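You operate a simulated robot arm through the tools that you are given. There is no shell and no other tool. Be economical: measure what you need, move in short steps, check, and stop when the job is done.

Carry out the task below with a simulated robot arm. There is one attempt and no reset: what you move stays moved.

TASK
Sort plug No. 26 out of the tester by its result, then latch in plug No. 72 and test it.
Fine: HOLDS goes in the tray marked GOOD, LEAKS in the one marked WORN; leave the dial alone.
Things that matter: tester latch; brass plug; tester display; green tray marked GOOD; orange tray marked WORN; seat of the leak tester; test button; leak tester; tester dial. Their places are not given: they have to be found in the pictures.

It is judged by the outcome, as a careful person would: the job done as asked, and still so three seconds after it is handed in. It fails if anything else is knocked over, pushed out of place, dropped, spilled or broken.

THE ROBOT
A 7-joint arm with a two-finger parallel gripper, fixed in place. Base frame: the origin is at the foot of the arm, x ahead of it, y to its left, z up; the work surface is at about z = 4. Lengths are in mm, angles in degrees, forces in N, time in s.
With the tool pointing down near the work surface it reaches from about 220 to 580 mm from the base axis. Its first joint turns from -66.0 to 66.0 degrees. Payload 2.5 kg.
Tool frame: the origin (TCP) lies between the finger pads and is the grasp point; the fingertips stand 23 mm ahead of it; z points along the fingers, y is the line along which they close. The gripper opens to 94 mm. The fingers are 38 mm wide and 10 mm thick; the gripper's body (54 by 96 mm) begins 39 mm behind the TCP.
Orientation is that of the tool frame in the base frame, as [roll, pitch, yaw] about the fixed x, y, z axes, in that order (R = Rz(yaw) Ry(pitch) Rx(roll)). With the fingers straight down and closing along the base's y, the tool's x points along the base's -x, its y along +y and its z along -z.

THE INTERFACE
- The arm moves only by the tool send_rows. Its argument "targets" is a list of rows, each an object (a shift or turn left out is 0, a gripper value left out holds the last) with "dp": the shift along the base's x, y, z in mm, a list of three; "angular": the turn, a rotation vector about the base's x, y, z in degrees, a list of three. In form: [{"dp": [dx, dy, dz], "angular": [ax, ay, az]}, ...]. A call has 1 to 20 rows; each row shifts and turns the commanded pose from where the row before left it. "claw" is the finger opening in mm, from 0 to 94, set as the call begins (left out, the last holds). A row lasts 0.2 s, in which the tool goes at most 50 mm and 8.6 degrees; a call with a longer step from one row to the next is refused whole, and so is a gripper value outside its range. A pose out of reach is approached as far as the arm can. The call stops where the force on the tool passes 90 N (or 10 N more than at its start, if that is more) or the arm is blocked; 0.2 s more then pass. The fingers move at their own pace (about 108 mm/s each) and stop on an object; they squeeze with about 20 N. The grip force told is the motor's: it shows also when the fingers shut on nothing. Time passes only in rows, and 0.2 s behind the last, so rows that do not move let the fingers close. It gives the time, the measured TCP pose, the force on the tool (base axes), the opening and the grip force at its end, in the units of the frame above (readings bear some noise), and new pictures: "pictures" is both (left out), scene, wrist or none.
- Cameras (640 x 400 px; columns grow to the right, rows downward): "scene" is fixed at [93.8, -386.7, 551.9]; the picture's right is [0.92, -0.38, 0.00], its down [-0.18, -0.43, -0.88] and it looks along [0.34, 0.82, -0.47] (base axes); focal length 328 px, centre (320, 200). "wrist" rides on the gripper at [-39, 0, -44] in the tool frame; the picture's right is [0.00, -1.00, 0.00], its down [0.97, 0.00, -0.24] and it looks along [0.24, 0.00, 0.97] (tool axes); focal length 218 px, centre (320, 200).
- probe_pixels(camera, pixels): for up to 12 pixels [column, row] of the newest picture of that camera ("zoom" is the newest enlarged one), the place [x, y, z] in the base frame of the surface seen there, good to about 2 mm, but the place of the scene camera against the robot may be out by one fixed shift of up to 18 mm in any direction. No time passes.
- inspect(camera, box): a new picture of the part [left, top, right, bottom] of that camera's present view, enlarged. No time passes.
- sign_off(): hands the job in; it is judged then, once.

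Work in short steps. Measure before you move; look again where a grasp or a placing could have gone wrong, and mend it. You have 80 turns and 120 pictures in all, those below and enlarged ones among them. Open the gripper and draw the arm clear of the work before you hand the job in, unless the task says otherwise; then end with one line.

The tools are called by a JSON object that holds its "method" and its "body". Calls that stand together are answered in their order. send_rows: Moves the arm, as the interface text tells. Its arguments: {"type":"object","properties":{"targets":{"type":"array"},"claw":{"type":"number"},"pictures":{"type":"string","enum":["both","scene","wrist","none"]}},"required":["targets"]} The other tools are called the same way: probe_pixels (camera, pixels) gives the place of the surface under pixels of a picture; inspect (camera, box) takes an enlarged picture of a part of a camera's view; sign_off () hands the job in.

At the start:

```text
time_s: 0.0
eef_pos: [292.4, 334.9, 321.3]
tool_rot: [-180.0, 0.0, -180.0]
contact_force: [-0.5, 0.8, 0.0]
gripper_width: 94.1
finger_force: 0.0
```

scene: 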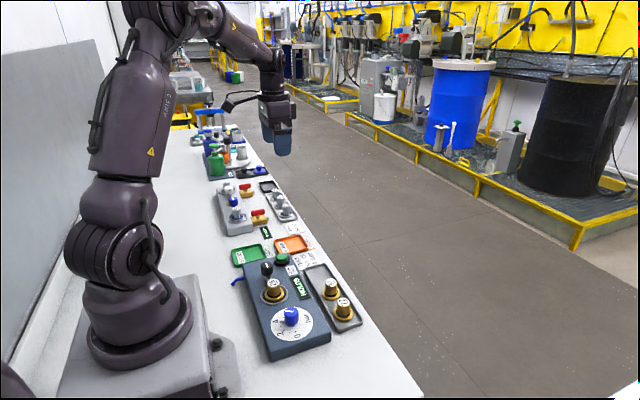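
wrist: 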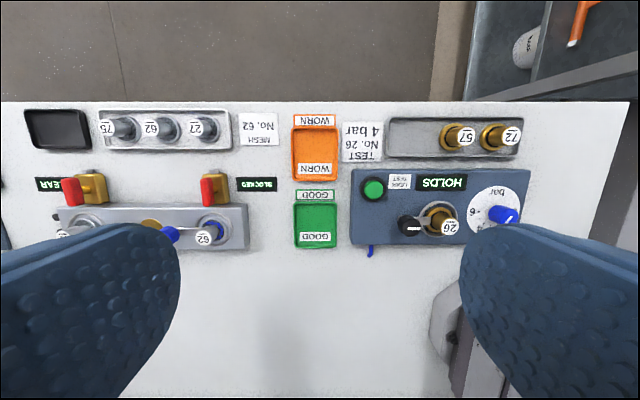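

The tester shows HOLDS, with plug 26 in its seat at wrist pixel (440,220). I'll enlarge both views for detail.

{"method": "inspect", "body": {"camera": "wrist", "box": [280, 100, 540, 262]}}

{"method": "inspect", "body": {"camera": "scene", "box": [220, 220, 380, 370]}}

{"method": "probe_pixels", "body": {"camera": "wrist", "pixels": [[449, 227], [436, 222], [411, 229], [402, 224], [374, 189], [468, 137], [511, 136], [316, 215], [316, 238], [365, 215], [450, 139], [505, 212]]}}

```text
2.46 times, centred on (410, 181) of wrist
```

zoom: 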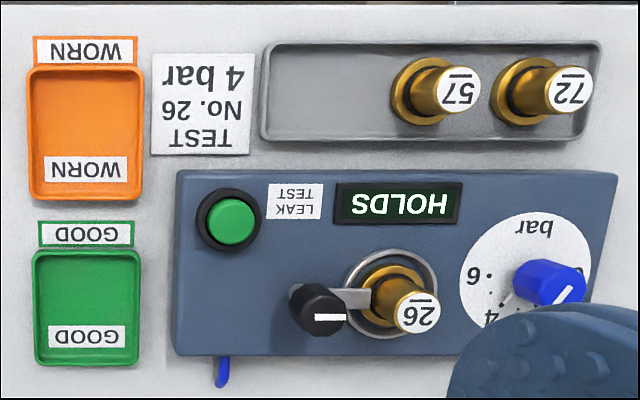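

```text
2.67 times, centred on (300, 295) of scene
```

zoom: 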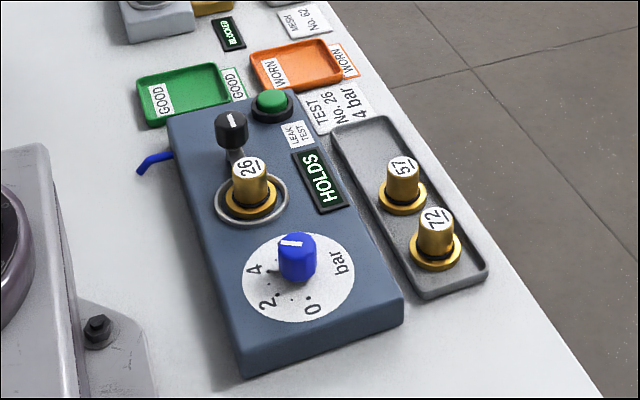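

```text
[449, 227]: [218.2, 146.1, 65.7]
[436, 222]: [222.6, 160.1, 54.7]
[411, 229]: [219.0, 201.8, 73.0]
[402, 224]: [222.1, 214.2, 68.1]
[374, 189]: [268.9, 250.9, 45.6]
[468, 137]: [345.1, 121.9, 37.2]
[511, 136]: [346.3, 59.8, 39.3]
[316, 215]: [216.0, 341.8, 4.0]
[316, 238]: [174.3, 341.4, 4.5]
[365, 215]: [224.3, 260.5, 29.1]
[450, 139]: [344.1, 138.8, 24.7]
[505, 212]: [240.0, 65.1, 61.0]
```

I'll move above the tester, staying high, for a closer look at the latch.

{"method": "send_rows", "body": {"targets": [{"dp": [-6, -40, -10]}, {"dp": [-6, -40, -10]}, {"dp": [-6, -40, -10]}, {"dp": [-6, -30, -10]}, {"dp": [0, 0, -20]}, {"dp": [0, 0, -20]}], "pictures": "wrist"}}

```text
time_s: 1.4
eef_pos: [269.0, 182.6, 241.3]
tool_rot: [-179.9, 0.0, 180.0]
contact_force: [0.5, -0.5, -0.5]
gripper_width: 94.1
finger_force: 0.0
```

wrist: 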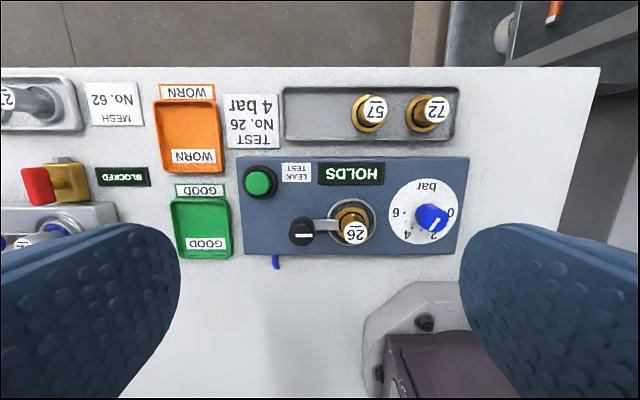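

{"method": "inspect", "body": {"camera": "wrist", "box": [230, 150, 470, 300]}}

{"method": "probe_pixels", "body": {"camera": "wrist", "pixels": [[301, 235], [302, 225], [325, 225], [336, 224], [355, 240], [352, 212], [373, 218], [260, 182], [375, 107], [436, 108], [415, 165], [200, 225]]}}

```text
2.67 times, centred on (350, 225) of wrist
```

zoom: 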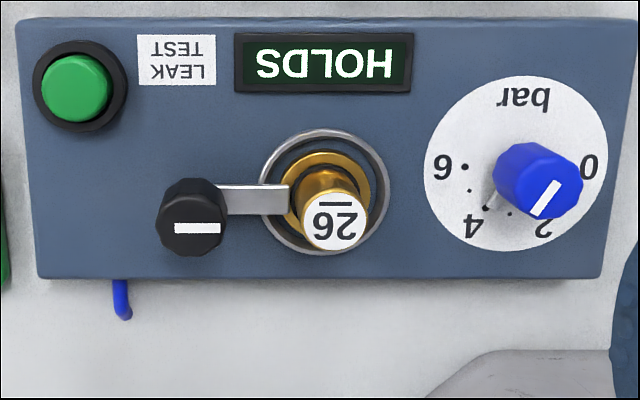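

```text
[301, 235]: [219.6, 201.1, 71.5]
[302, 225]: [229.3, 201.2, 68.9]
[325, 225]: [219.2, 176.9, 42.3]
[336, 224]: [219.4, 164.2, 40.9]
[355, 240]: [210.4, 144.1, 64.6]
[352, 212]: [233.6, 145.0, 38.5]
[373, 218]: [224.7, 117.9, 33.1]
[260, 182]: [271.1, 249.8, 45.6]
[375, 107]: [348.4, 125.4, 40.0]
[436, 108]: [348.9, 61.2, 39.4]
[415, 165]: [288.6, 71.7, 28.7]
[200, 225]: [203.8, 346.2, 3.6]
```

The latch is the black knob, axis about (217,200) and top z≈72. Its arm lies over the flange of plug 26, whose axis is at (217,144). I'll line up above the knob.

{"method": "send_rows", "body": {"targets": [{"dp": [-17, 6, -35]}, {"dp": [-17, 6, -35]}, {"dp": [-18, 6, -31]}, {"dp": [0, 0, 0]}], "claw": 44}}

```text
time_s: 2.4
eef_pos: [215.3, 201.6, 139.5]
tool_rot: [179.9, 0.1, 179.9]
contact_force: [0.4, -0.7, -0.7]
gripper_width: 44.1
finger_force: 0.0
```

scene: 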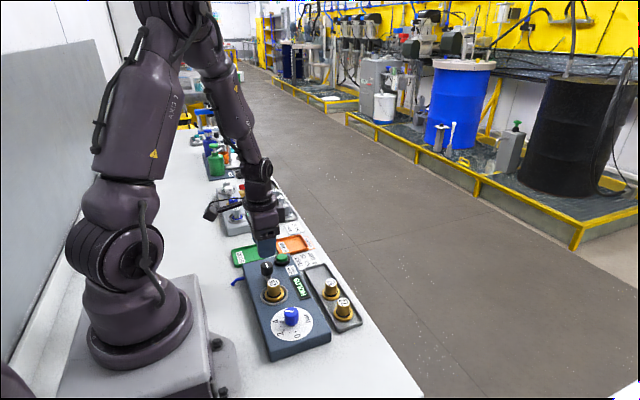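
wrist: 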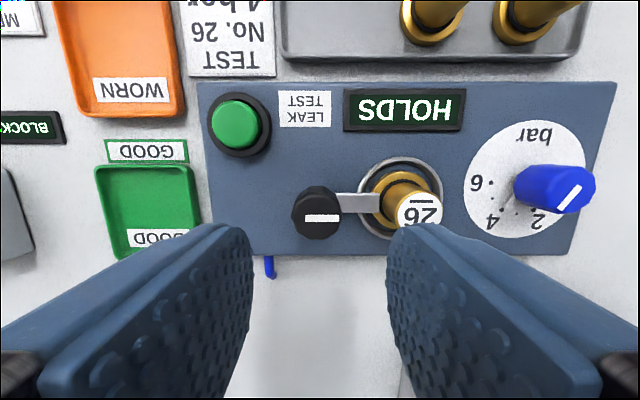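

The knob centre still works out at (217,200.5). I'll descend onto it and close.

{"method": "send_rows", "body": {"targets": [{"dp": [1.5, -1, -32]}, {"dp": [0, 0, -20]}, {"dp": [0, 0, -11]}], "pictures": "none"}}

{"method": "send_rows", "body": {"targets": [{"dp": [0, 0, 0]}, {"dp": [0, 0, 0]}], "claw": 15}}

```text
time_s: 3.2
eef_pos: [219.6, 201.2, 76.4]
tool_rot: [179.9, 0.2, 180.0]
contact_force: [0.4, -0.1, -0.1]
gripper_width: 43.9
finger_force: 0.0
```

```text
time_s: 3.8
eef_pos: [219.4, 202.4, 77.4]
tool_rot: [179.8, 0.0, -179.9]
contact_force: [1.7, 15.4, -18.0]
gripper_width: 27.5
finger_force: 44.6
```

scene: 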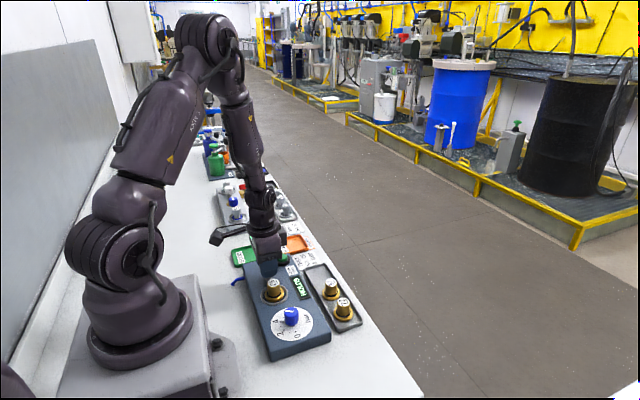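
wrist: 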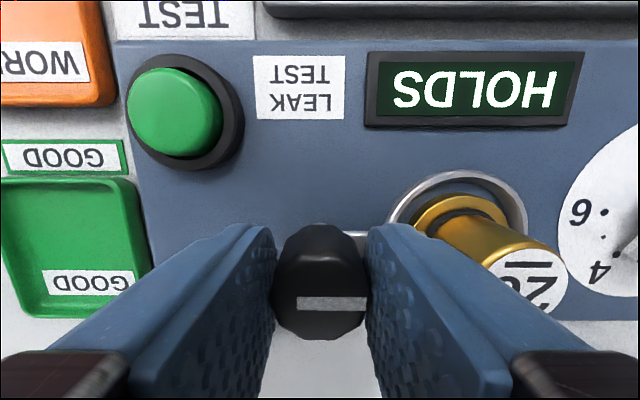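

The knob is held. I'll correct the small offset and try turning the latch counter-clockwise, so the arm swings toward +x.

{"method": "send_rows", "body": {"targets": [{"dp": [-2, -1.5, 0]}, {"angular": [0, 0, 7]}, {"angular": [0, 0, 7]}, {"dp": [0, 0, 0]}]}}

```text
time_s: 4.8
eef_pos: [218.6, 202.7, 79.4]
tool_rot: [179.5, 0.5, -165.9]
contact_force: [-1.7, 29.1, 15.9]
gripper_width: 27.0
finger_force: 45.0
```

scene: 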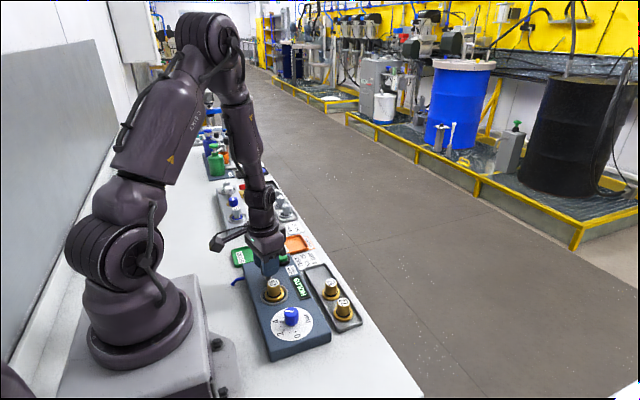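
wrist: 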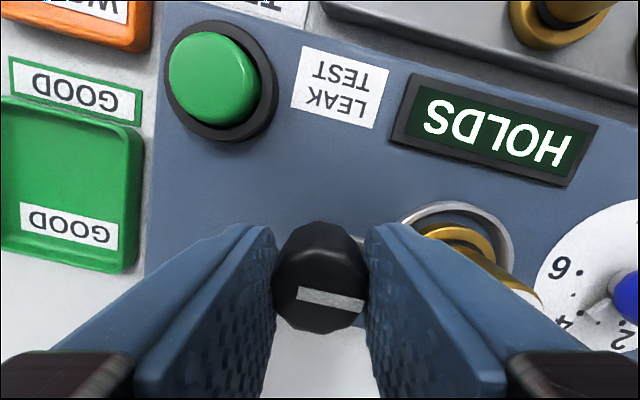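

The knob slipped rather than turned: its line still follows the panel's tilt. The y force says the axis is nearer y=203, so I'll recentre and try clockwise.

{"method": "send_rows", "body": {"targets": [{"dp": [0, 4, -2]}, {"angular": [0, 0, -7]}, {"angular": [0, 0, -7]}, {"angular": [0, 0, -7]}, {"angular": [0, 0, -7]}, {"dp": [0, 0, 0]}]}}

```text
time_s: 5.9
eef_pos: [217.5, 203.5, 78.1]
tool_rot: [179.8, 0.2, 171.6]
contact_force: [-4.0, -3.6, 9.7]
gripper_width: 27.1
finger_force: 45.0
stopped in row 5: the force on the tool passed its limit (the readings are from after the stop); the commanded pose is now the measured one
```

scene: 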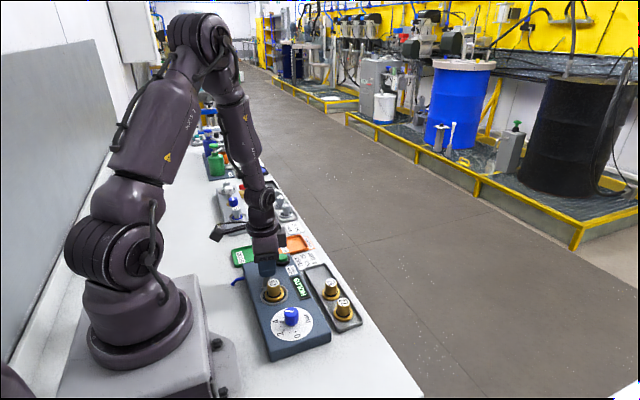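
wrist: 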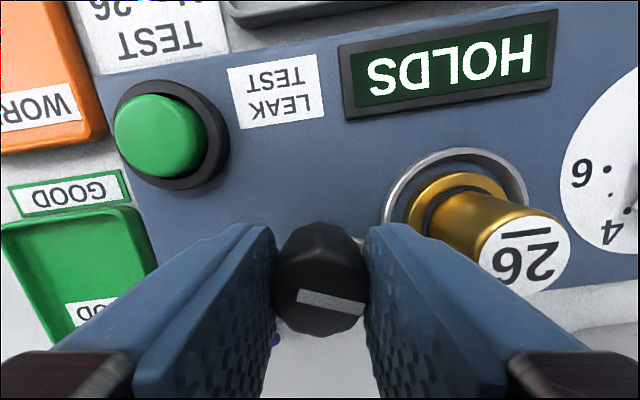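

The line now sits about 20° clockwise from the panel, so the knob turns clockwise with the gripper. I'll continue gently that way.

{"method": "send_rows", "body": {"targets": [{"angular": [0, 0, -4]}, {"angular": [0, 0, -4]}, {"angular": [0, 0, -4]}, {"dp": [0, 0, 0]}], "pictures": "wrist"}}

```text
time_s: 6.9
eef_pos: [217.7, 202.8, 78.6]
tool_rot: [179.9, 0.1, 159.5]
contact_force: [-7.4, -13.9, 49.7]
gripper_width: 26.9
finger_force: 44.8
```

wrist: 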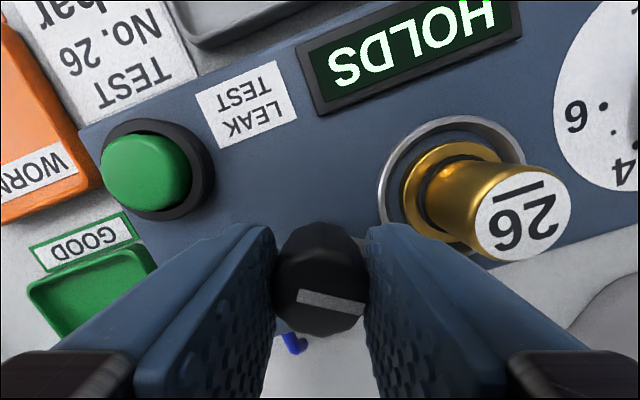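

The knob follows the gripper. I'll keep turning and ease up slightly because the vertical force is building.

{"method": "send_rows", "body": {"targets": [{"dp": [0, -0.5, 1], "angular": [0, 0, -5]}, {"angular": [0, 0, -5]}, {"angular": [0, 0, -5]}, {"angular": [0, 0, -5]}, {"dp": [0, 0, 0]}], "pictures": "wrist"}}

```text
time_s: 8.1
eef_pos: [218.7, 202.8, 77.8]
tool_rot: [180.0, 0.2, 139.5]
contact_force: [-0.8, -1.3, -5.4]
gripper_width: 26.9
finger_force: 45.3
```

wrist: 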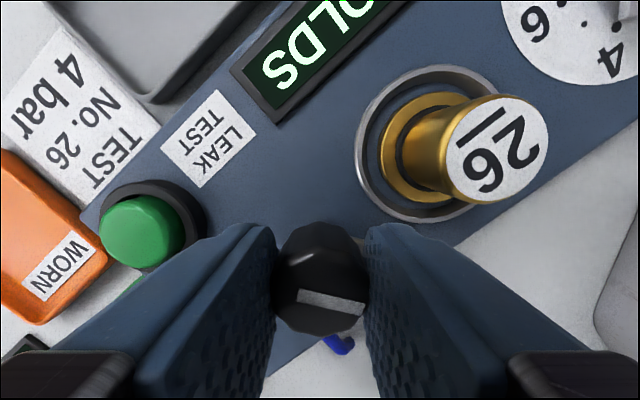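

It has turned about 50° and the forces are low. I'll continue toward 90°.

{"method": "send_rows", "body": {"targets": [{"angular": [0, 0, -6]}, {"angular": [0, 0, -6]}, {"angular": [0, 0, -6]}, {"angular": [0, 0, -6]}, {"angular": [0, 0, -6]}, {"dp": [0, 0, 0]}]}}

```text
time_s: 9.5
eef_pos: [218.2, 202.4, 78.3]
tool_rot: [-180.0, 0.2, 109.5]
contact_force: [4.8, 7.1, -37.5]
gripper_width: 27.1
finger_force: 45.1
```

scene: 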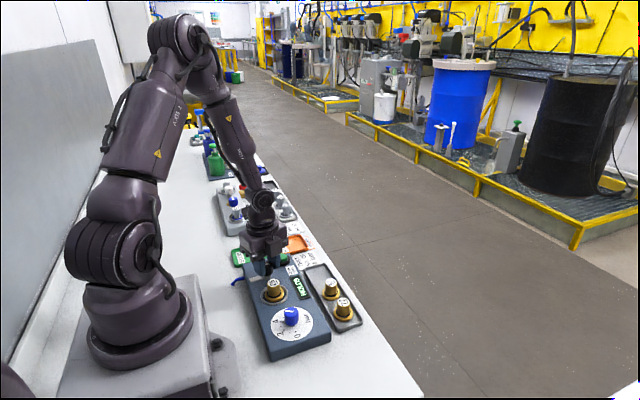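
wrist: 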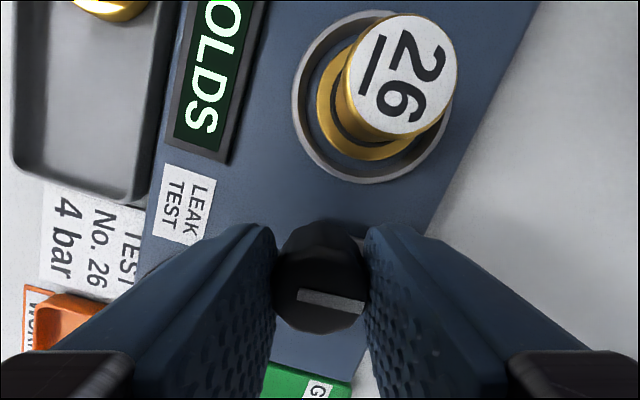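

The latch is clear of the plug at about 80°. I'll turn a bit more, then release and rise to look.

{"method": "send_rows", "body": {"targets": [{"angular": [0, 0, -5]}, {"angular": [0, 0, -5]}, {"dp": [0, 0, 0]}], "pictures": "none"}}

{"method": "send_rows", "body": {"targets": [{"dp": [0, 0, 0]}, {"dp": [0, 0, 0]}, {"dp": [0, 0, 30]}, {"dp": [0, 0, 40], "angular": [0, 0, 8]}, {"dp": [0, 0, 20], "angular": [0, 0, 8]}, {"angular": [0, 0, 8]}, {"angular": [0, 0, 8]}, {"angular": [0, 0, 8]}, {"angular": [0, 0, 8]}, {"angular": [0, 0, 8]}, {"angular": [0, 0, 8]}, {"angular": [0, 0, 8]}, {"angular": [0, 0, 8]}, {"dp": [0, 0, 0]}], "claw": 44}}

```text
time_s: 10.3
eef_pos: [217.9, 203.6, 79.6]
tool_rot: [179.9, 0.0, 99.6]
contact_force: [-0.6, -3.7, 17.5]
gripper_width: 27.6
finger_force: 44.9
```

```text
time_s: 13.3
eef_pos: [218.1, 202.3, 167.4]
tool_rot: [179.9, 0.2, 179.7]
contact_force: [0.0, 0.5, 0.3]
gripper_width: 44.1
finger_force: 0.1
```

scene: 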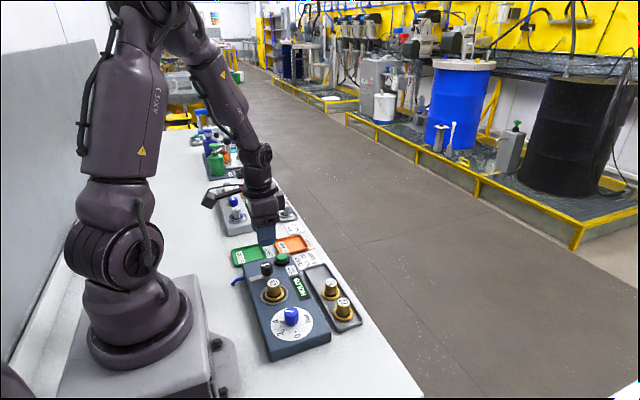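
wrist: 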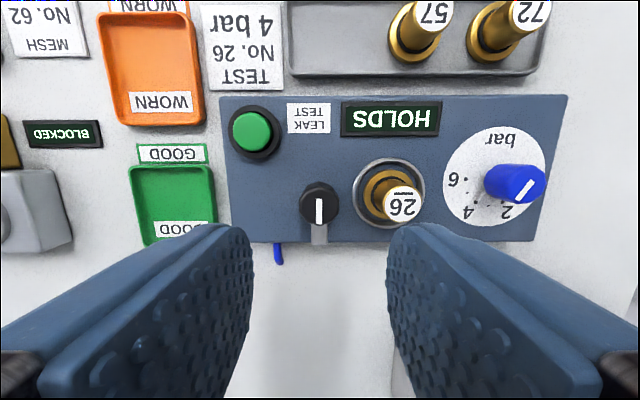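

The latch now points to −x, clear of the plug. Plug 26's axis works out near (218,145.5), so I'll move above it.

{"method": "send_rows", "body": {"targets": [{"dp": [0, -28, -10]}, {"dp": [0, -28.5, -30]}, {"dp": [0, 0, 0]}], "pictures": "wrist"}}

```text
time_s: 14.1
eef_pos: [216.8, 145.4, 127.9]
tool_rot: [179.9, 0.2, 179.6]
contact_force: [-0.4, -0.7, 0.1]
gripper_width: 44.0
finger_force: 0.1
```

wrist: 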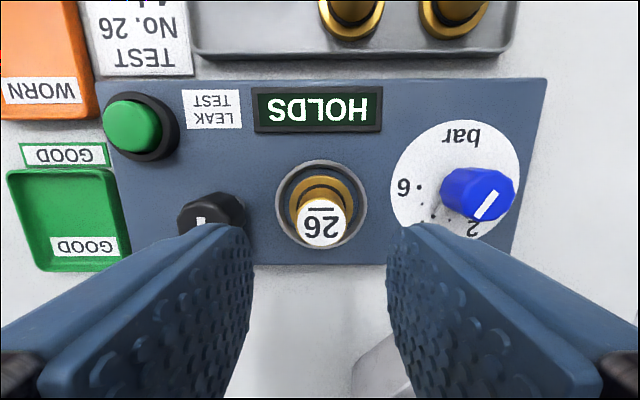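

Aligned over the plug, with its top at (322,222). I'll descend to grip its body.

{"method": "send_rows", "body": {"targets": [{"dp": [1, -0.5, -30]}, {"dp": [0, 0, -20]}, {"dp": [0, 0, -8]}, {"dp": [0, 0, 0]}], "pictures": "none"}}

{"method": "send_rows", "body": {"targets": [{"dp": [0, 0, 0]}, {"dp": [0, 0, 0]}], "claw": 12}}

```text
time_s: 15.1
eef_pos: [218.3, 146.8, 70.8]
tool_rot: [179.9, 0.2, 179.6]
contact_force: [0.1, -0.2, 0.6]
gripper_width: 44.0
finger_force: 0.0
```

```text
time_s: 15.7
eef_pos: [219.4, 147.0, 71.5]
tool_rot: [179.9, 0.2, 179.6]
contact_force: [0.3, 0.5, -0.4]
gripper_width: 27.4
finger_force: 20.6
```

scene: 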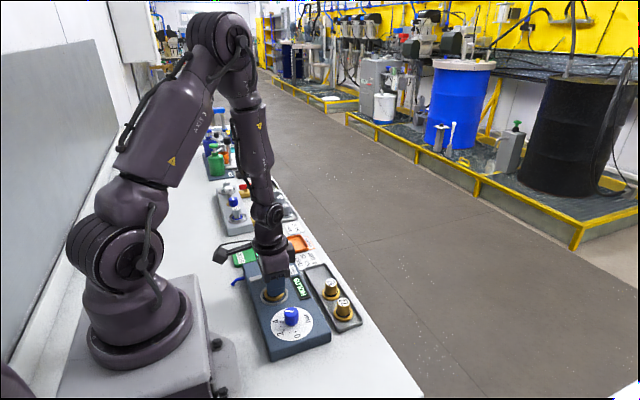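
wrist: 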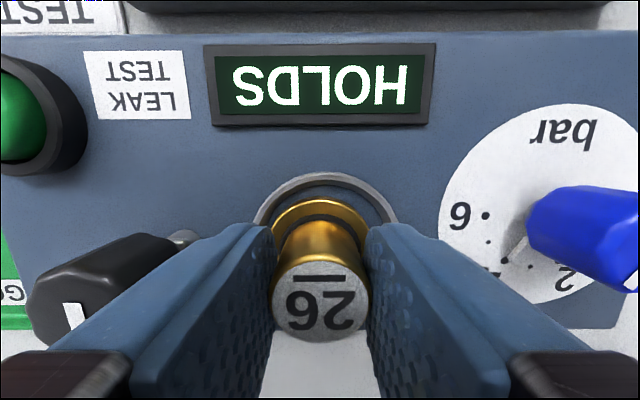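

Plug 26 is gripped at 27 mm. I'll lift it straight up and check.

{"method": "send_rows", "body": {"targets": [{"dp": [0, 0, 15]}, {"dp": [0, 0, 25]}, {"dp": [0, 0, 40]}, {"dp": [0, 0, 0]}]}}

```text
time_s: 16.7
eef_pos: [219.2, 144.9, 151.5]
tool_rot: [179.9, 0.2, 179.6]
contact_force: [-0.5, -0.3, -2.2]
gripper_width: 27.5
finger_force: 19.7
```

scene: 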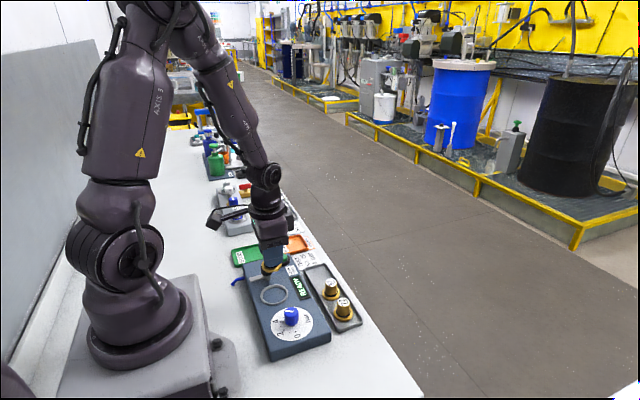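
wrist: 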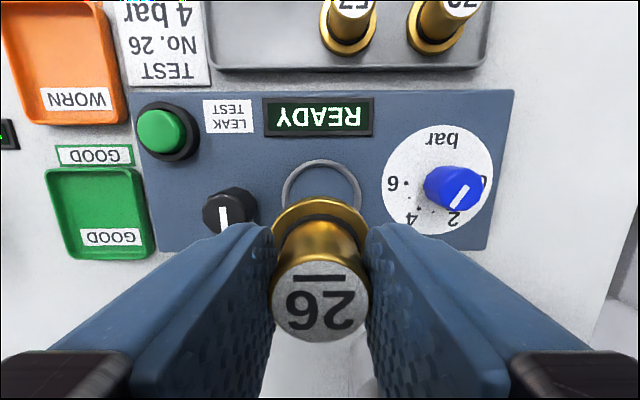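

Plug 26 is lifted and the display says READY. I'll measure the GOOD tray.

{"method": "probe_pixels", "body": {"camera": "wrist", "pixels": [[50, 173], [134, 170], [64, 256], [152, 255], [97, 200], [90, 215], [105, 238], [142, 215], [320, 190], [300, 185]]}}

{"method": "inspect", "body": {"camera": "wrist", "box": [0, 60, 400, 310]}}

```text
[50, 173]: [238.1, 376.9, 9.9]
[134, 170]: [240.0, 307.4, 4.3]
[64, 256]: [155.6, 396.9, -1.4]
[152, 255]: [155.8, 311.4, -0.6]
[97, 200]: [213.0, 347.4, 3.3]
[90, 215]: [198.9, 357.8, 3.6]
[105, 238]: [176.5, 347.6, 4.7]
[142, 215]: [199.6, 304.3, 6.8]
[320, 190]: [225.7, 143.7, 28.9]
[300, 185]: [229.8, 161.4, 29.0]
```

```text
1.60 times, centred on (200, 185) of wrist
```

zoom: 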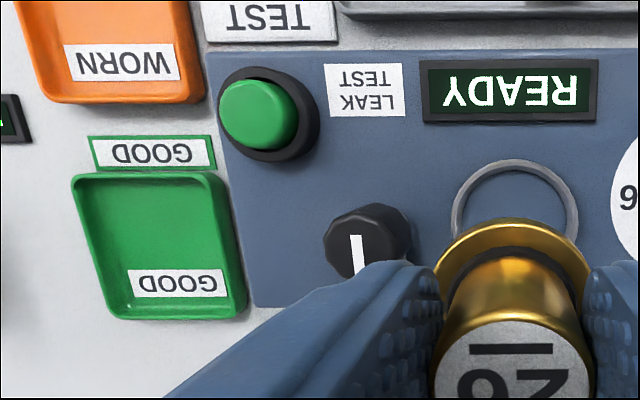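

{"method": "inspect", "body": {"camera": "scene", "box": [220, 220, 380, 320]}}

```text
4.00 times, centred on (300, 270) of scene
```

zoom: 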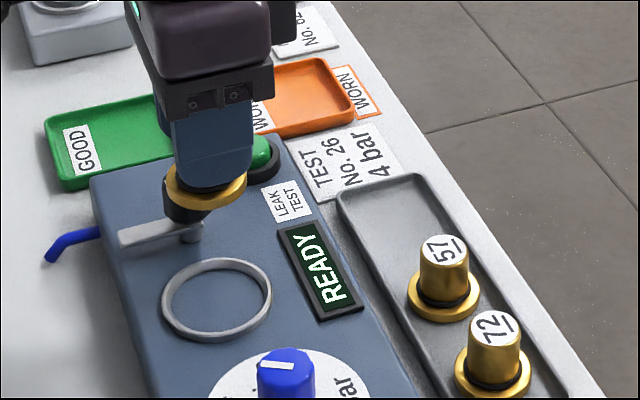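

The plug's flange is at its bottom. I'll carry it to above the GOOD tray centre, about (201,342).

{"method": "send_rows", "body": {"targets": [{"dp": [-3, 33, 0]}, {"dp": [-3, 33, 0]}, {"dp": [-3, 33, 0]}, {"dp": [-3, 33, 0]}, {"dp": [-3, 33, 0]}, {"dp": [-3, 32, 0]}, {"dp": [0, 0, -30]}, {"dp": [0, 0, -20]}, {"dp": [0, 0, 0]}]}}

```text
time_s: 18.7
eef_pos: [202.1, 342.4, 100.8]
tool_rot: [179.8, 0.3, 179.6]
contact_force: [0.2, -0.1, -2.4]
gripper_width: 27.4
finger_force: 20.2
```

scene: 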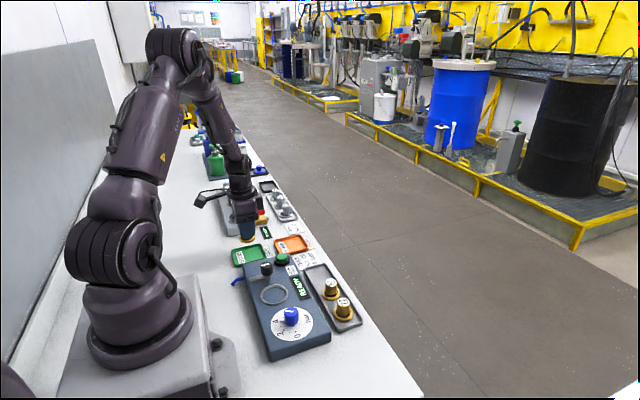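
wrist: 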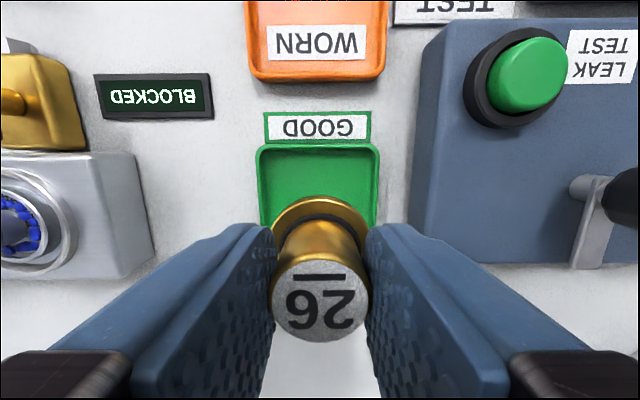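

Over the tray and clear of its neighbours. I'll lower slowly until contact.

{"method": "send_rows", "body": {"targets": [{"dp": [0, 0, -25]}, {"dp": [0, 0, -15]}, {"dp": [0, 0, -8]}, {"dp": [0, 0, 0]}]}}

```text
time_s: 19.7
eef_pos: [202.6, 342.4, 52.5]
tool_rot: [179.9, 0.2, 179.7]
contact_force: [0.0, -0.4, -1.6]
gripper_width: 27.4
finger_force: 20.0
```

scene: 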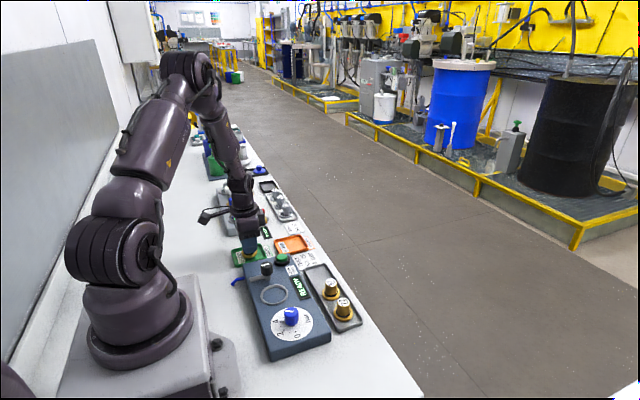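
wrist: 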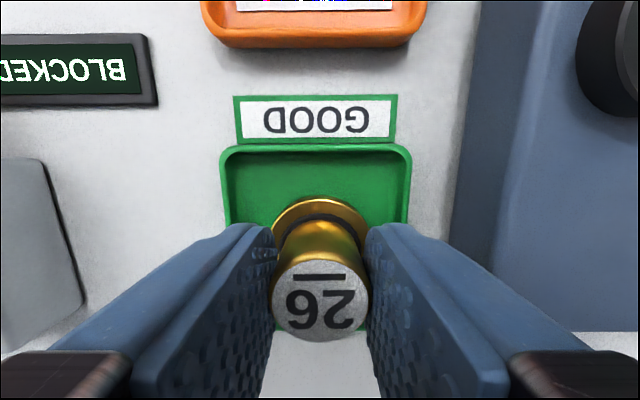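

{"method": "send_rows", "body": {"targets": [{"dp": [0, 0, -2]}, {"dp": [0, 0, -2]}, {"dp": [0, 0, 0]}], "pictures": "none"}}

{"method": "inspect", "body": {"camera": "scene", "box": [220, 210, 300, 280]}}

```text
time_s: 20.5
eef_pos: [201.2, 341.5, 48.4]
tool_rot: [179.9, 0.2, 179.5]
contact_force: [-0.5, 0.3, -1.9]
gripper_width: 27.6
finger_force: 19.8
```

```text
5.71 times, centred on (260, 245) of scene
```

zoom: 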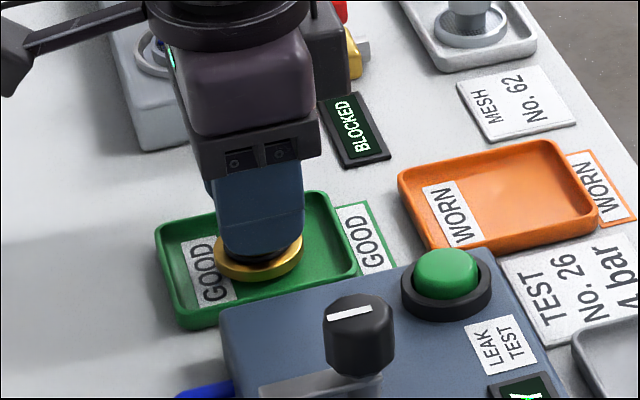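

No contact yet. I'll continue down in small steps.

{"method": "send_rows", "body": {"targets": [{"dp": [0, 0, -1.5]}, {"dp": [0, 0, -1.5]}, {"dp": [0, 0, 0]}], "pictures": "none"}}

```text
time_s: 21.3
eef_pos: [200.5, 341.6, 46.3]
tool_rot: [179.8, 0.2, 179.6]
contact_force: [0.0, -0.3, -2.5]
gripper_width: 27.5
finger_force: 19.5
```

{"method": "send_rows", "body": {"targets": [{"dp": [0, 0, -1.5]}, {"dp": [0, 0, -1.5]}, {"dp": [0, 0, 0]}], "pictures": "none"}}

```text
time_s: 22.1
eef_pos: [200.6, 342.5, 42.8]
tool_rot: [179.7, 0.3, 179.6]
contact_force: [-0.4, -3.6, 15.3]
gripper_width: 27.6
finger_force: 20.1
```

Contact at TCP z≈43.5, with 15 N. I'll release and rise.

{"method": "send_rows", "body": {"targets": [{"dp": [0, 0, 0.5]}, {"dp": [0, 0, 0]}, {"dp": [0, 0, 15]}, {"dp": [0, 0, 40]}, {"dp": [0, 0, 40]}, {"dp": [0, 0, 40]}, {"dp": [0, 0, 0]}], "claw": 44}}

```text
time_s: 23.7
eef_pos: [202.3, 342.6, 179.9]
tool_rot: [179.9, 0.2, 179.6]
contact_force: [0.4, -0.3, 0.0]
gripper_width: 43.9
finger_force: 0.0
```

scene: 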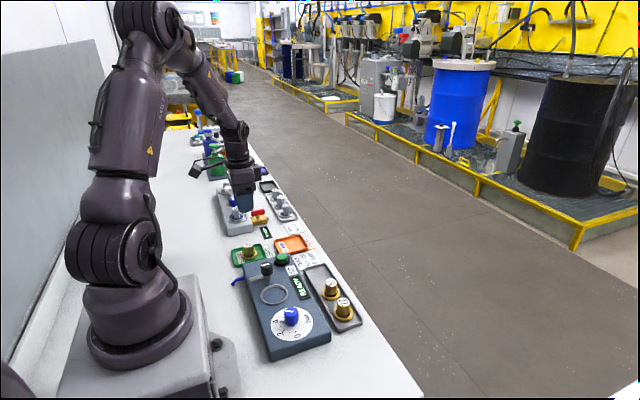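
wrist: 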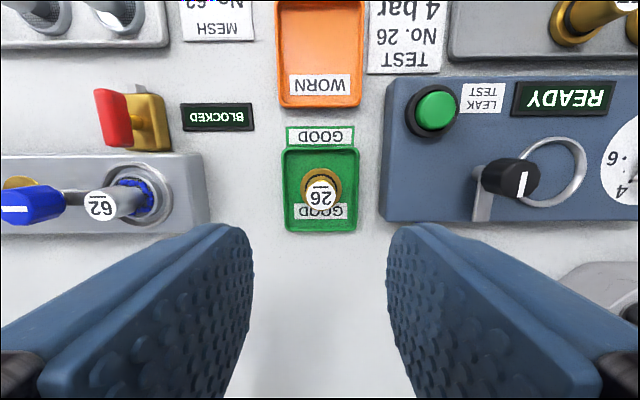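

Plug 26 stands in the GOOD tray. Next I'll move above plug 72.

{"method": "send_rows", "body": {"targets": [{"dp": [20, -40, 0]}, {"dp": [20, -40, 0]}, {"dp": [20, -40, 0]}, {"dp": [20, -40, 0]}, {"dp": [21, -40, 0]}, {"dp": [21, -40, 0]}, {"dp": [21, -40, -30]}, {"dp": [0, 0, -20]}, {"dp": [0, 0, 0]}], "pictures": "wrist"}}

```text
refused: row 7 steps farther than a row can; nothing moved
```

{"method": "send_rows", "body": {"targets": [{"dp": [20, -40, 0]}, {"dp": [20, -40, 0]}, {"dp": [20, -40, 0]}, {"dp": [20, -40, 0]}, {"dp": [21, -40, 0]}, {"dp": [21, -40, 0]}, {"dp": [21, -40, 0]}, {"dp": [0, 0, -40]}, {"dp": [0, 0, -20]}, {"dp": [0, 0, 0]}], "pictures": "wrist"}}

```text
time_s: 25.9
eef_pos: [343.5, 61.8, 117.9]
tool_rot: [180.0, 0.2, 179.7]
contact_force: [0.1, 0.3, -0.3]
gripper_width: 44.0
finger_force: 0.0
```

wrist: 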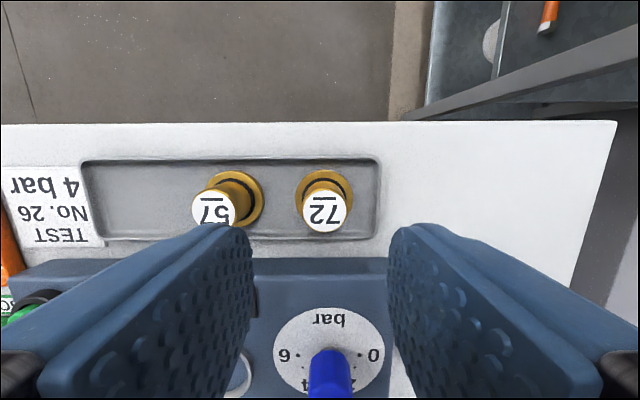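

Plug 72's axis is near (348,59). I'll descend to grip it at the same relative height as before.

{"method": "send_rows", "body": {"targets": [{"dp": [4, -2.5, -35]}, {"dp": [0, 0, -25]}, {"dp": [0, 0, -11]}, {"dp": [0, 0, 0]}], "pictures": "wrist"}}

```text
time_s: 26.9
eef_pos: [347.9, 60.3, 46.8]
tool_rot: [179.9, 0.3, 179.5]
contact_force: [-0.5, 0.3, -0.9]
gripper_width: 43.8
finger_force: 0.1
```

wrist: 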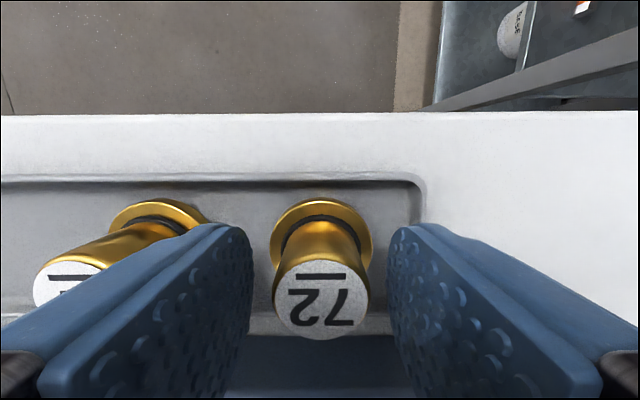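

The plug is centred between the fingers. I'll close and lift.

{"method": "send_rows", "body": {"targets": [{"dp": [0, 0, 0]}, {"dp": [0, 0, 0]}, {"dp": [0, 0, 0]}], "claw": 12, "pictures": "none"}}

{"method": "send_rows", "body": {"targets": [{"dp": [0, 0, 15]}, {"dp": [0, 0, 40]}, {"dp": [0, 0, 40]}, {"dp": [0, 0, 20]}, {"dp": [0, 0, 0]}]}}

```text
time_s: 27.7
eef_pos: [348.2, 59.8, 46.7]
tool_rot: [179.9, 0.2, 179.6]
contact_force: [1.2, 0.3, 0.1]
gripper_width: 26.9
finger_force: 20.7
```

```text
time_s: 28.9
eef_pos: [348.6, 59.9, 162.5]
tool_rot: [180.0, 0.1, 179.6]
contact_force: [-0.5, 0.3, -1.2]
gripper_width: 27.1
finger_force: 19.9
```

scene: 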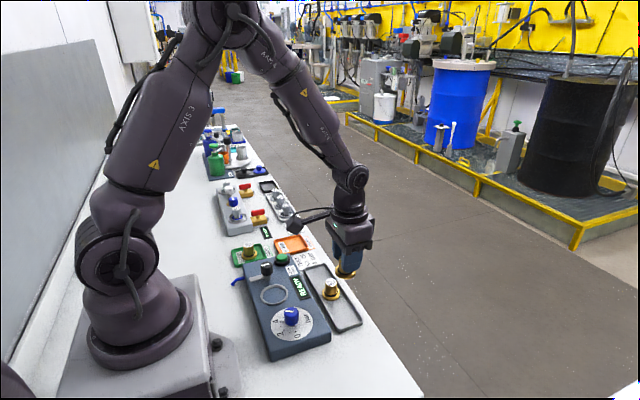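
wrist: 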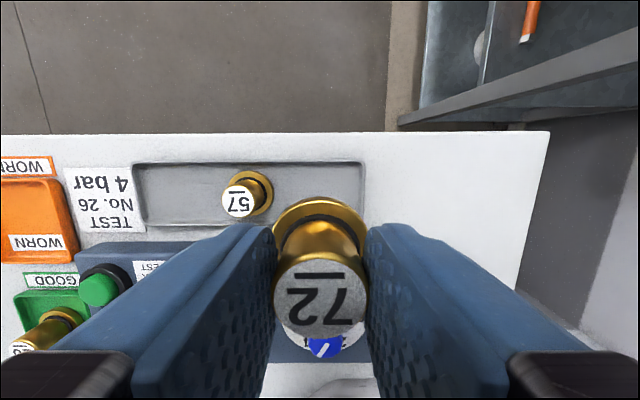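

Plug 72 is held. I'll carry it over the seat at about (219,146).

{"method": "send_rows", "body": {"targets": [{"dp": [-32, 21.5, 0]}, {"dp": [-32, 21.5, 0]}, {"dp": [-33, 21.7, 0]}, {"dp": [-32.5, 21.7, 0]}, {"dp": [0, 0, -30]}, {"dp": [0, 0, 0]}, {"dp": [0, 0, 0]}]}}

```text
time_s: 30.5
eef_pos: [219.8, 146.4, 131.6]
tool_rot: [179.9, 0.3, 179.6]
contact_force: [-0.7, 0.3, -1.6]
gripper_width: 27.1
finger_force: 20.0
```

scene: 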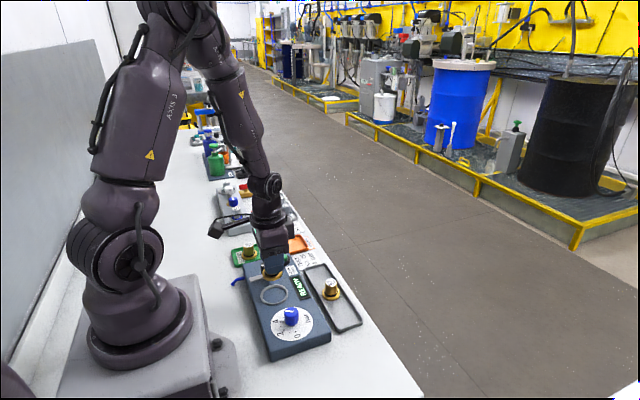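
wrist: 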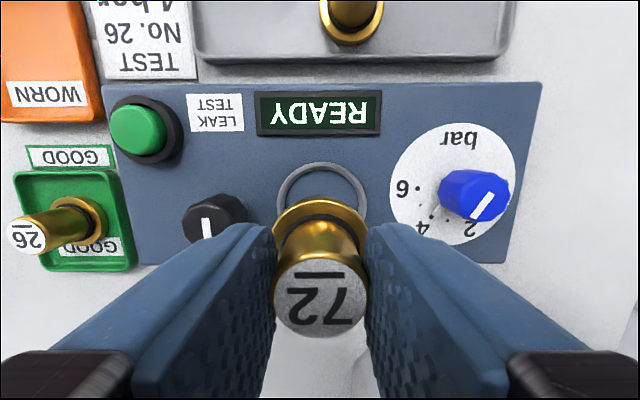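

The ring and flange share column 321. I'll lower to just above the seat and compare with the earlier seated picture.

{"method": "send_rows", "body": {"targets": [{"dp": [0, 0, -30]}, {"dp": [-0.5, 0, -15]}, {"dp": [0, 0, -8]}, {"dp": [0, 0, 0]}], "pictures": "wrist"}}

```text
time_s: 31.5
eef_pos: [218.9, 147.0, 78.5]
tool_rot: [179.9, 0.2, 179.7]
contact_force: [0.6, 1.1, -1.6]
gripper_width: 27.0
finger_force: 19.8
```

wrist: 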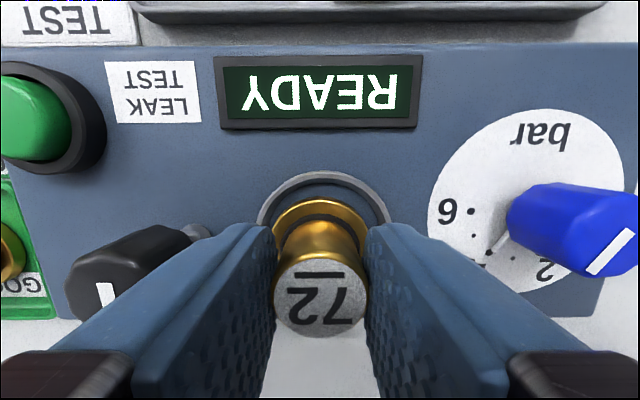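

It matches the earlier seated view. I'll lower in small steps until contact.

{"method": "send_rows", "body": {"targets": [{"dp": [0, 0, -3]}, {"dp": [0, 0, -2]}, {"dp": [0, 0, -1.5]}, {"dp": [0, 0, 0]}], "pictures": "none"}}

```text
time_s: 32.5
eef_pos: [218.5, 146.3, 72.1]
tool_rot: [179.8, 0.4, 179.7]
contact_force: [-2.1, 0.8, 15.3]
gripper_width: 27.0
finger_force: 19.9
```

{"method": "inspect", "body": {"camera": "wrist", "box": [220, 150, 420, 350]}}

{"method": "inspect", "body": {"camera": "scene", "box": [230, 245, 330, 320]}}

```text
2.00 times, centred on (320, 250) of wrist
```

zoom: 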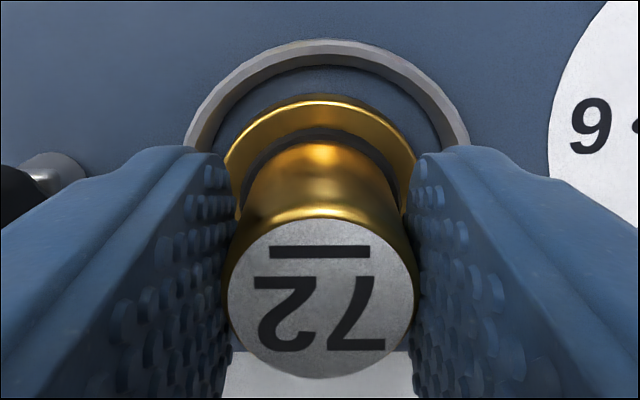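

```text
5.33 times, centred on (280, 282) of scene
```

zoom: 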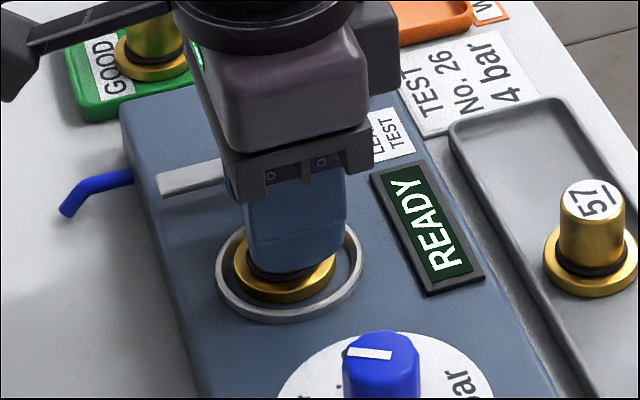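

Plug 72 is in the ring. I'll release and rise to check.

{"method": "send_rows", "body": {"targets": [{"dp": [0, 0, 0]}, {"dp": [0, 0, 0]}, {"dp": [0, 0, 15]}, {"dp": [0, 0, 40]}, {"dp": [0, 28, 30]}, {"dp": [0, 28, 10]}, {"dp": [0, 0, 0]}], "claw": 44}}

```text
time_s: 34.1
eef_pos: [217.7, 203.7, 167.5]
tool_rot: [179.9, 0.2, 179.6]
contact_force: [-0.2, 0.2, 0.3]
gripper_width: 44.3
finger_force: 0.0
```

scene: 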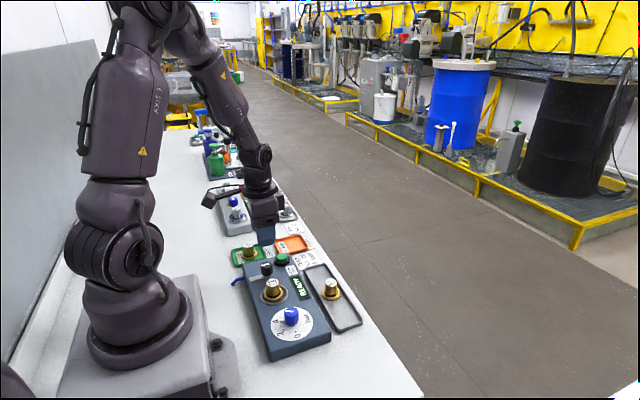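
wrist: 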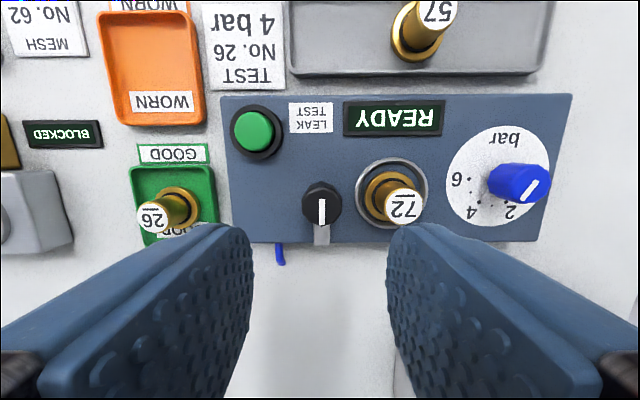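

Plug 72 is seated with its flange inside the ring. I'll turn the gripper to the angle where I released the latch knob, then descend.

{"method": "send_rows", "body": {"targets": [{"angular": [0, 0, -8]}, {"angular": [0, 0, -8]}, {"angular": [0, 0, -8]}, {"angular": [0, 0, -8]}, {"angular": [0, 0, -8]}, {"angular": [0, 0, -8]}, {"angular": [0, 0, -8]}, {"angular": [0, 0, -8]}, {"angular": [0, 0, -8]}, {"angular": [0, 0, -8]}, {"dp": [0, -0.7, -40]}, {"dp": [0, 0, -30]}, {"dp": [0, 0, -19]}, {"dp": [0, 0, 0]}], "pictures": "wrist"}}

```text
time_s: 37.1
eef_pos: [220.1, 200.5, 77.9]
tool_rot: [179.9, 0.3, 99.6]
contact_force: [0.9, 0.1, 0.3]
gripper_width: 44.2
finger_force: 0.1
```

wrist: 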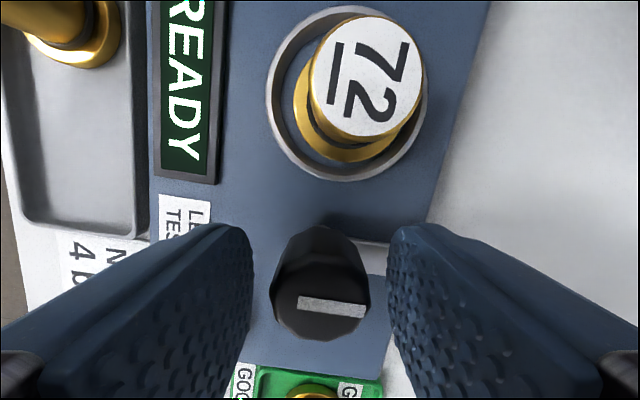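

The knob is centred between the fingers. I'll close on it and turn back counter-clockwise.

{"method": "send_rows", "body": {"targets": [{"dp": [0, 1.3, 0]}, {"dp": [0, 0, 0]}, {"dp": [0, 0, 0]}], "claw": 15, "pictures": "none"}}

{"method": "send_rows", "body": {"targets": [{"angular": [0, 0, 5]}, {"angular": [0, 0, 5]}, {"angular": [0, 0, 5]}, {"angular": [0, 0, 5]}, {"dp": [0, 0, 0]}], "pictures": "wrist"}}

```text
time_s: 37.9
eef_pos: [218.9, 202.3, 77.1]
tool_rot: [179.9, 0.3, 99.5]
contact_force: [9.1, -7.6, -15.5]
gripper_width: 27.1
finger_force: 45.2
```

```text
time_s: 39.1
eef_pos: [216.9, 202.0, 78.5]
tool_rot: [179.9, 0.2, 119.7]
contact_force: [8.8, -16.1, -18.3]
gripper_width: 27.1
finger_force: 44.9
```

wrist: 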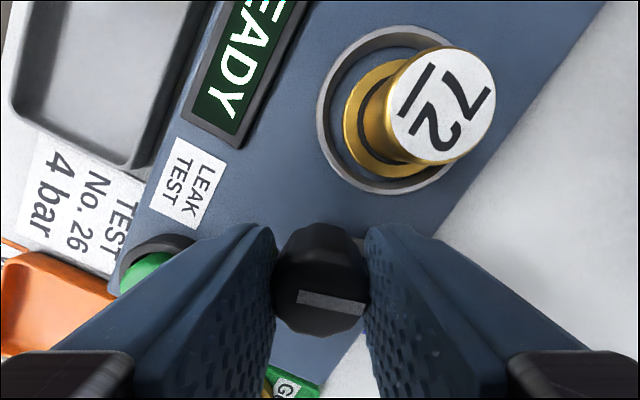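

The knob follows. I'll trim the offset and continue.

{"method": "send_rows", "body": {"targets": [{"dp": [0.5, -0.8, 0], "angular": [0, 0, 5]}, {"angular": [0, 0, 5]}, {"angular": [0, 0, 5]}, {"angular": [0, 0, 5]}, {"angular": [0, 0, 5]}, {"angular": [0, 0, 5]}, {"angular": [0, 0, 5]}, {"angular": [0, 0, 5]}, {"angular": [0, 0, 5]}, {"dp": [0, 0, 0]}], "pictures": "wrist"}}

```text
time_s: 41.3
eef_pos: [218.4, 203.6, 80.0]
tool_rot: [179.7, 0.3, 164.8]
contact_force: [7.5, 7.6, -37.0]
gripper_width: 26.9
finger_force: 45.4
```

wrist: 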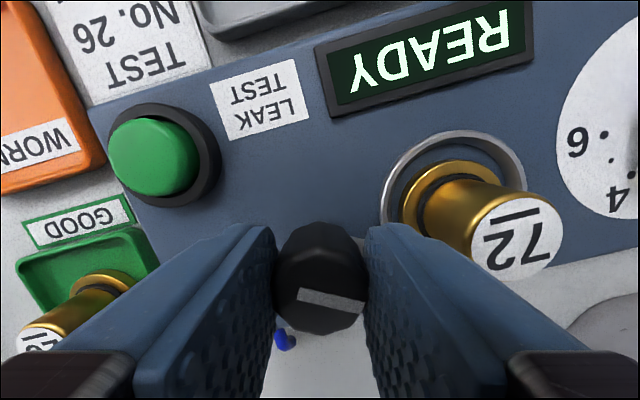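

About 25° remains. I'll continue to the closed position.

{"method": "send_rows", "body": {"targets": [{"dp": [0, 0, -1], "angular": [0, 0, 5]}, {"angular": [0, 0, 5]}, {"angular": [0, 0, 5]}, {"angular": [0, 0, 5]}, {"angular": [0, 0, 4]}, {"dp": [0, 0, 0]}], "pictures": "wrist"}}

```text
time_s: 42.7
eef_pos: [219.3, 203.1, 77.7]
tool_rot: [179.7, 0.4, -171.3]
contact_force: [-7.0, 3.7, 38.2]
gripper_width: 27.0
finger_force: 45.2
```

wrist: 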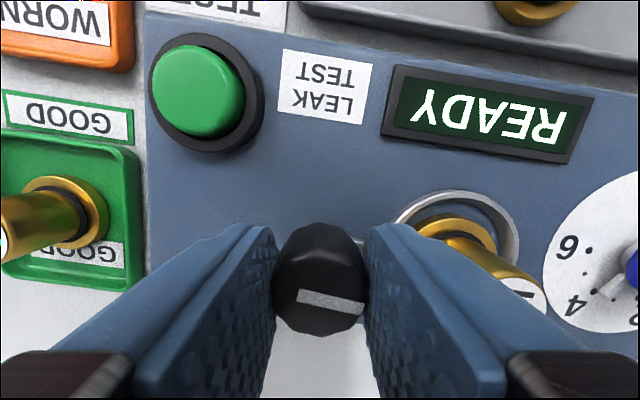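

The line is now parallel to the panel. I'll nudge a few degrees to the stop, then release, rise and check.

{"method": "send_rows", "body": {"targets": [{"angular": [0, 0, 4]}, {"dp": [0, 0, 0]}], "pictures": "none"}}

{"method": "send_rows", "body": {"targets": [{"dp": [0, 0, 0]}, {"dp": [0, 0, 0]}, {"dp": [0, 0, 30]}, {"dp": [0, 0, 35], "angular": [0, 0, -6]}, {"dp": [0, 0, 20], "angular": [0, 0, -6]}, {"dp": [0, 0, 0]}], "claw": 44}}

```text
time_s: 43.3
eef_pos: [219.8, 203.9, 78.4]
tool_rot: [179.9, 0.3, -167.2]
contact_force: [-5.8, 5.6, 37.3]
gripper_width: 26.8
finger_force: 45.3
```

```text
time_s: 44.7
eef_pos: [218.5, 202.1, 163.3]
tool_rot: [179.8, 0.2, -179.5]
contact_force: [0.7, 0.4, -0.3]
gripper_width: 43.9
finger_force: 0.0
```

scene: 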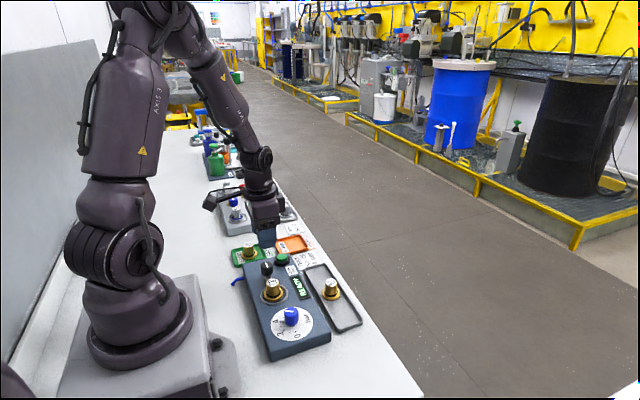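
wrist: 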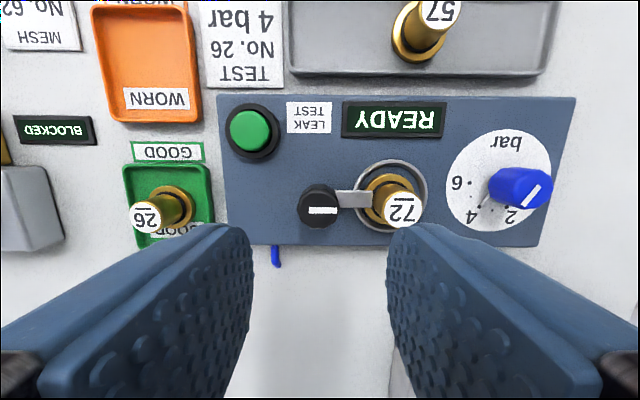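

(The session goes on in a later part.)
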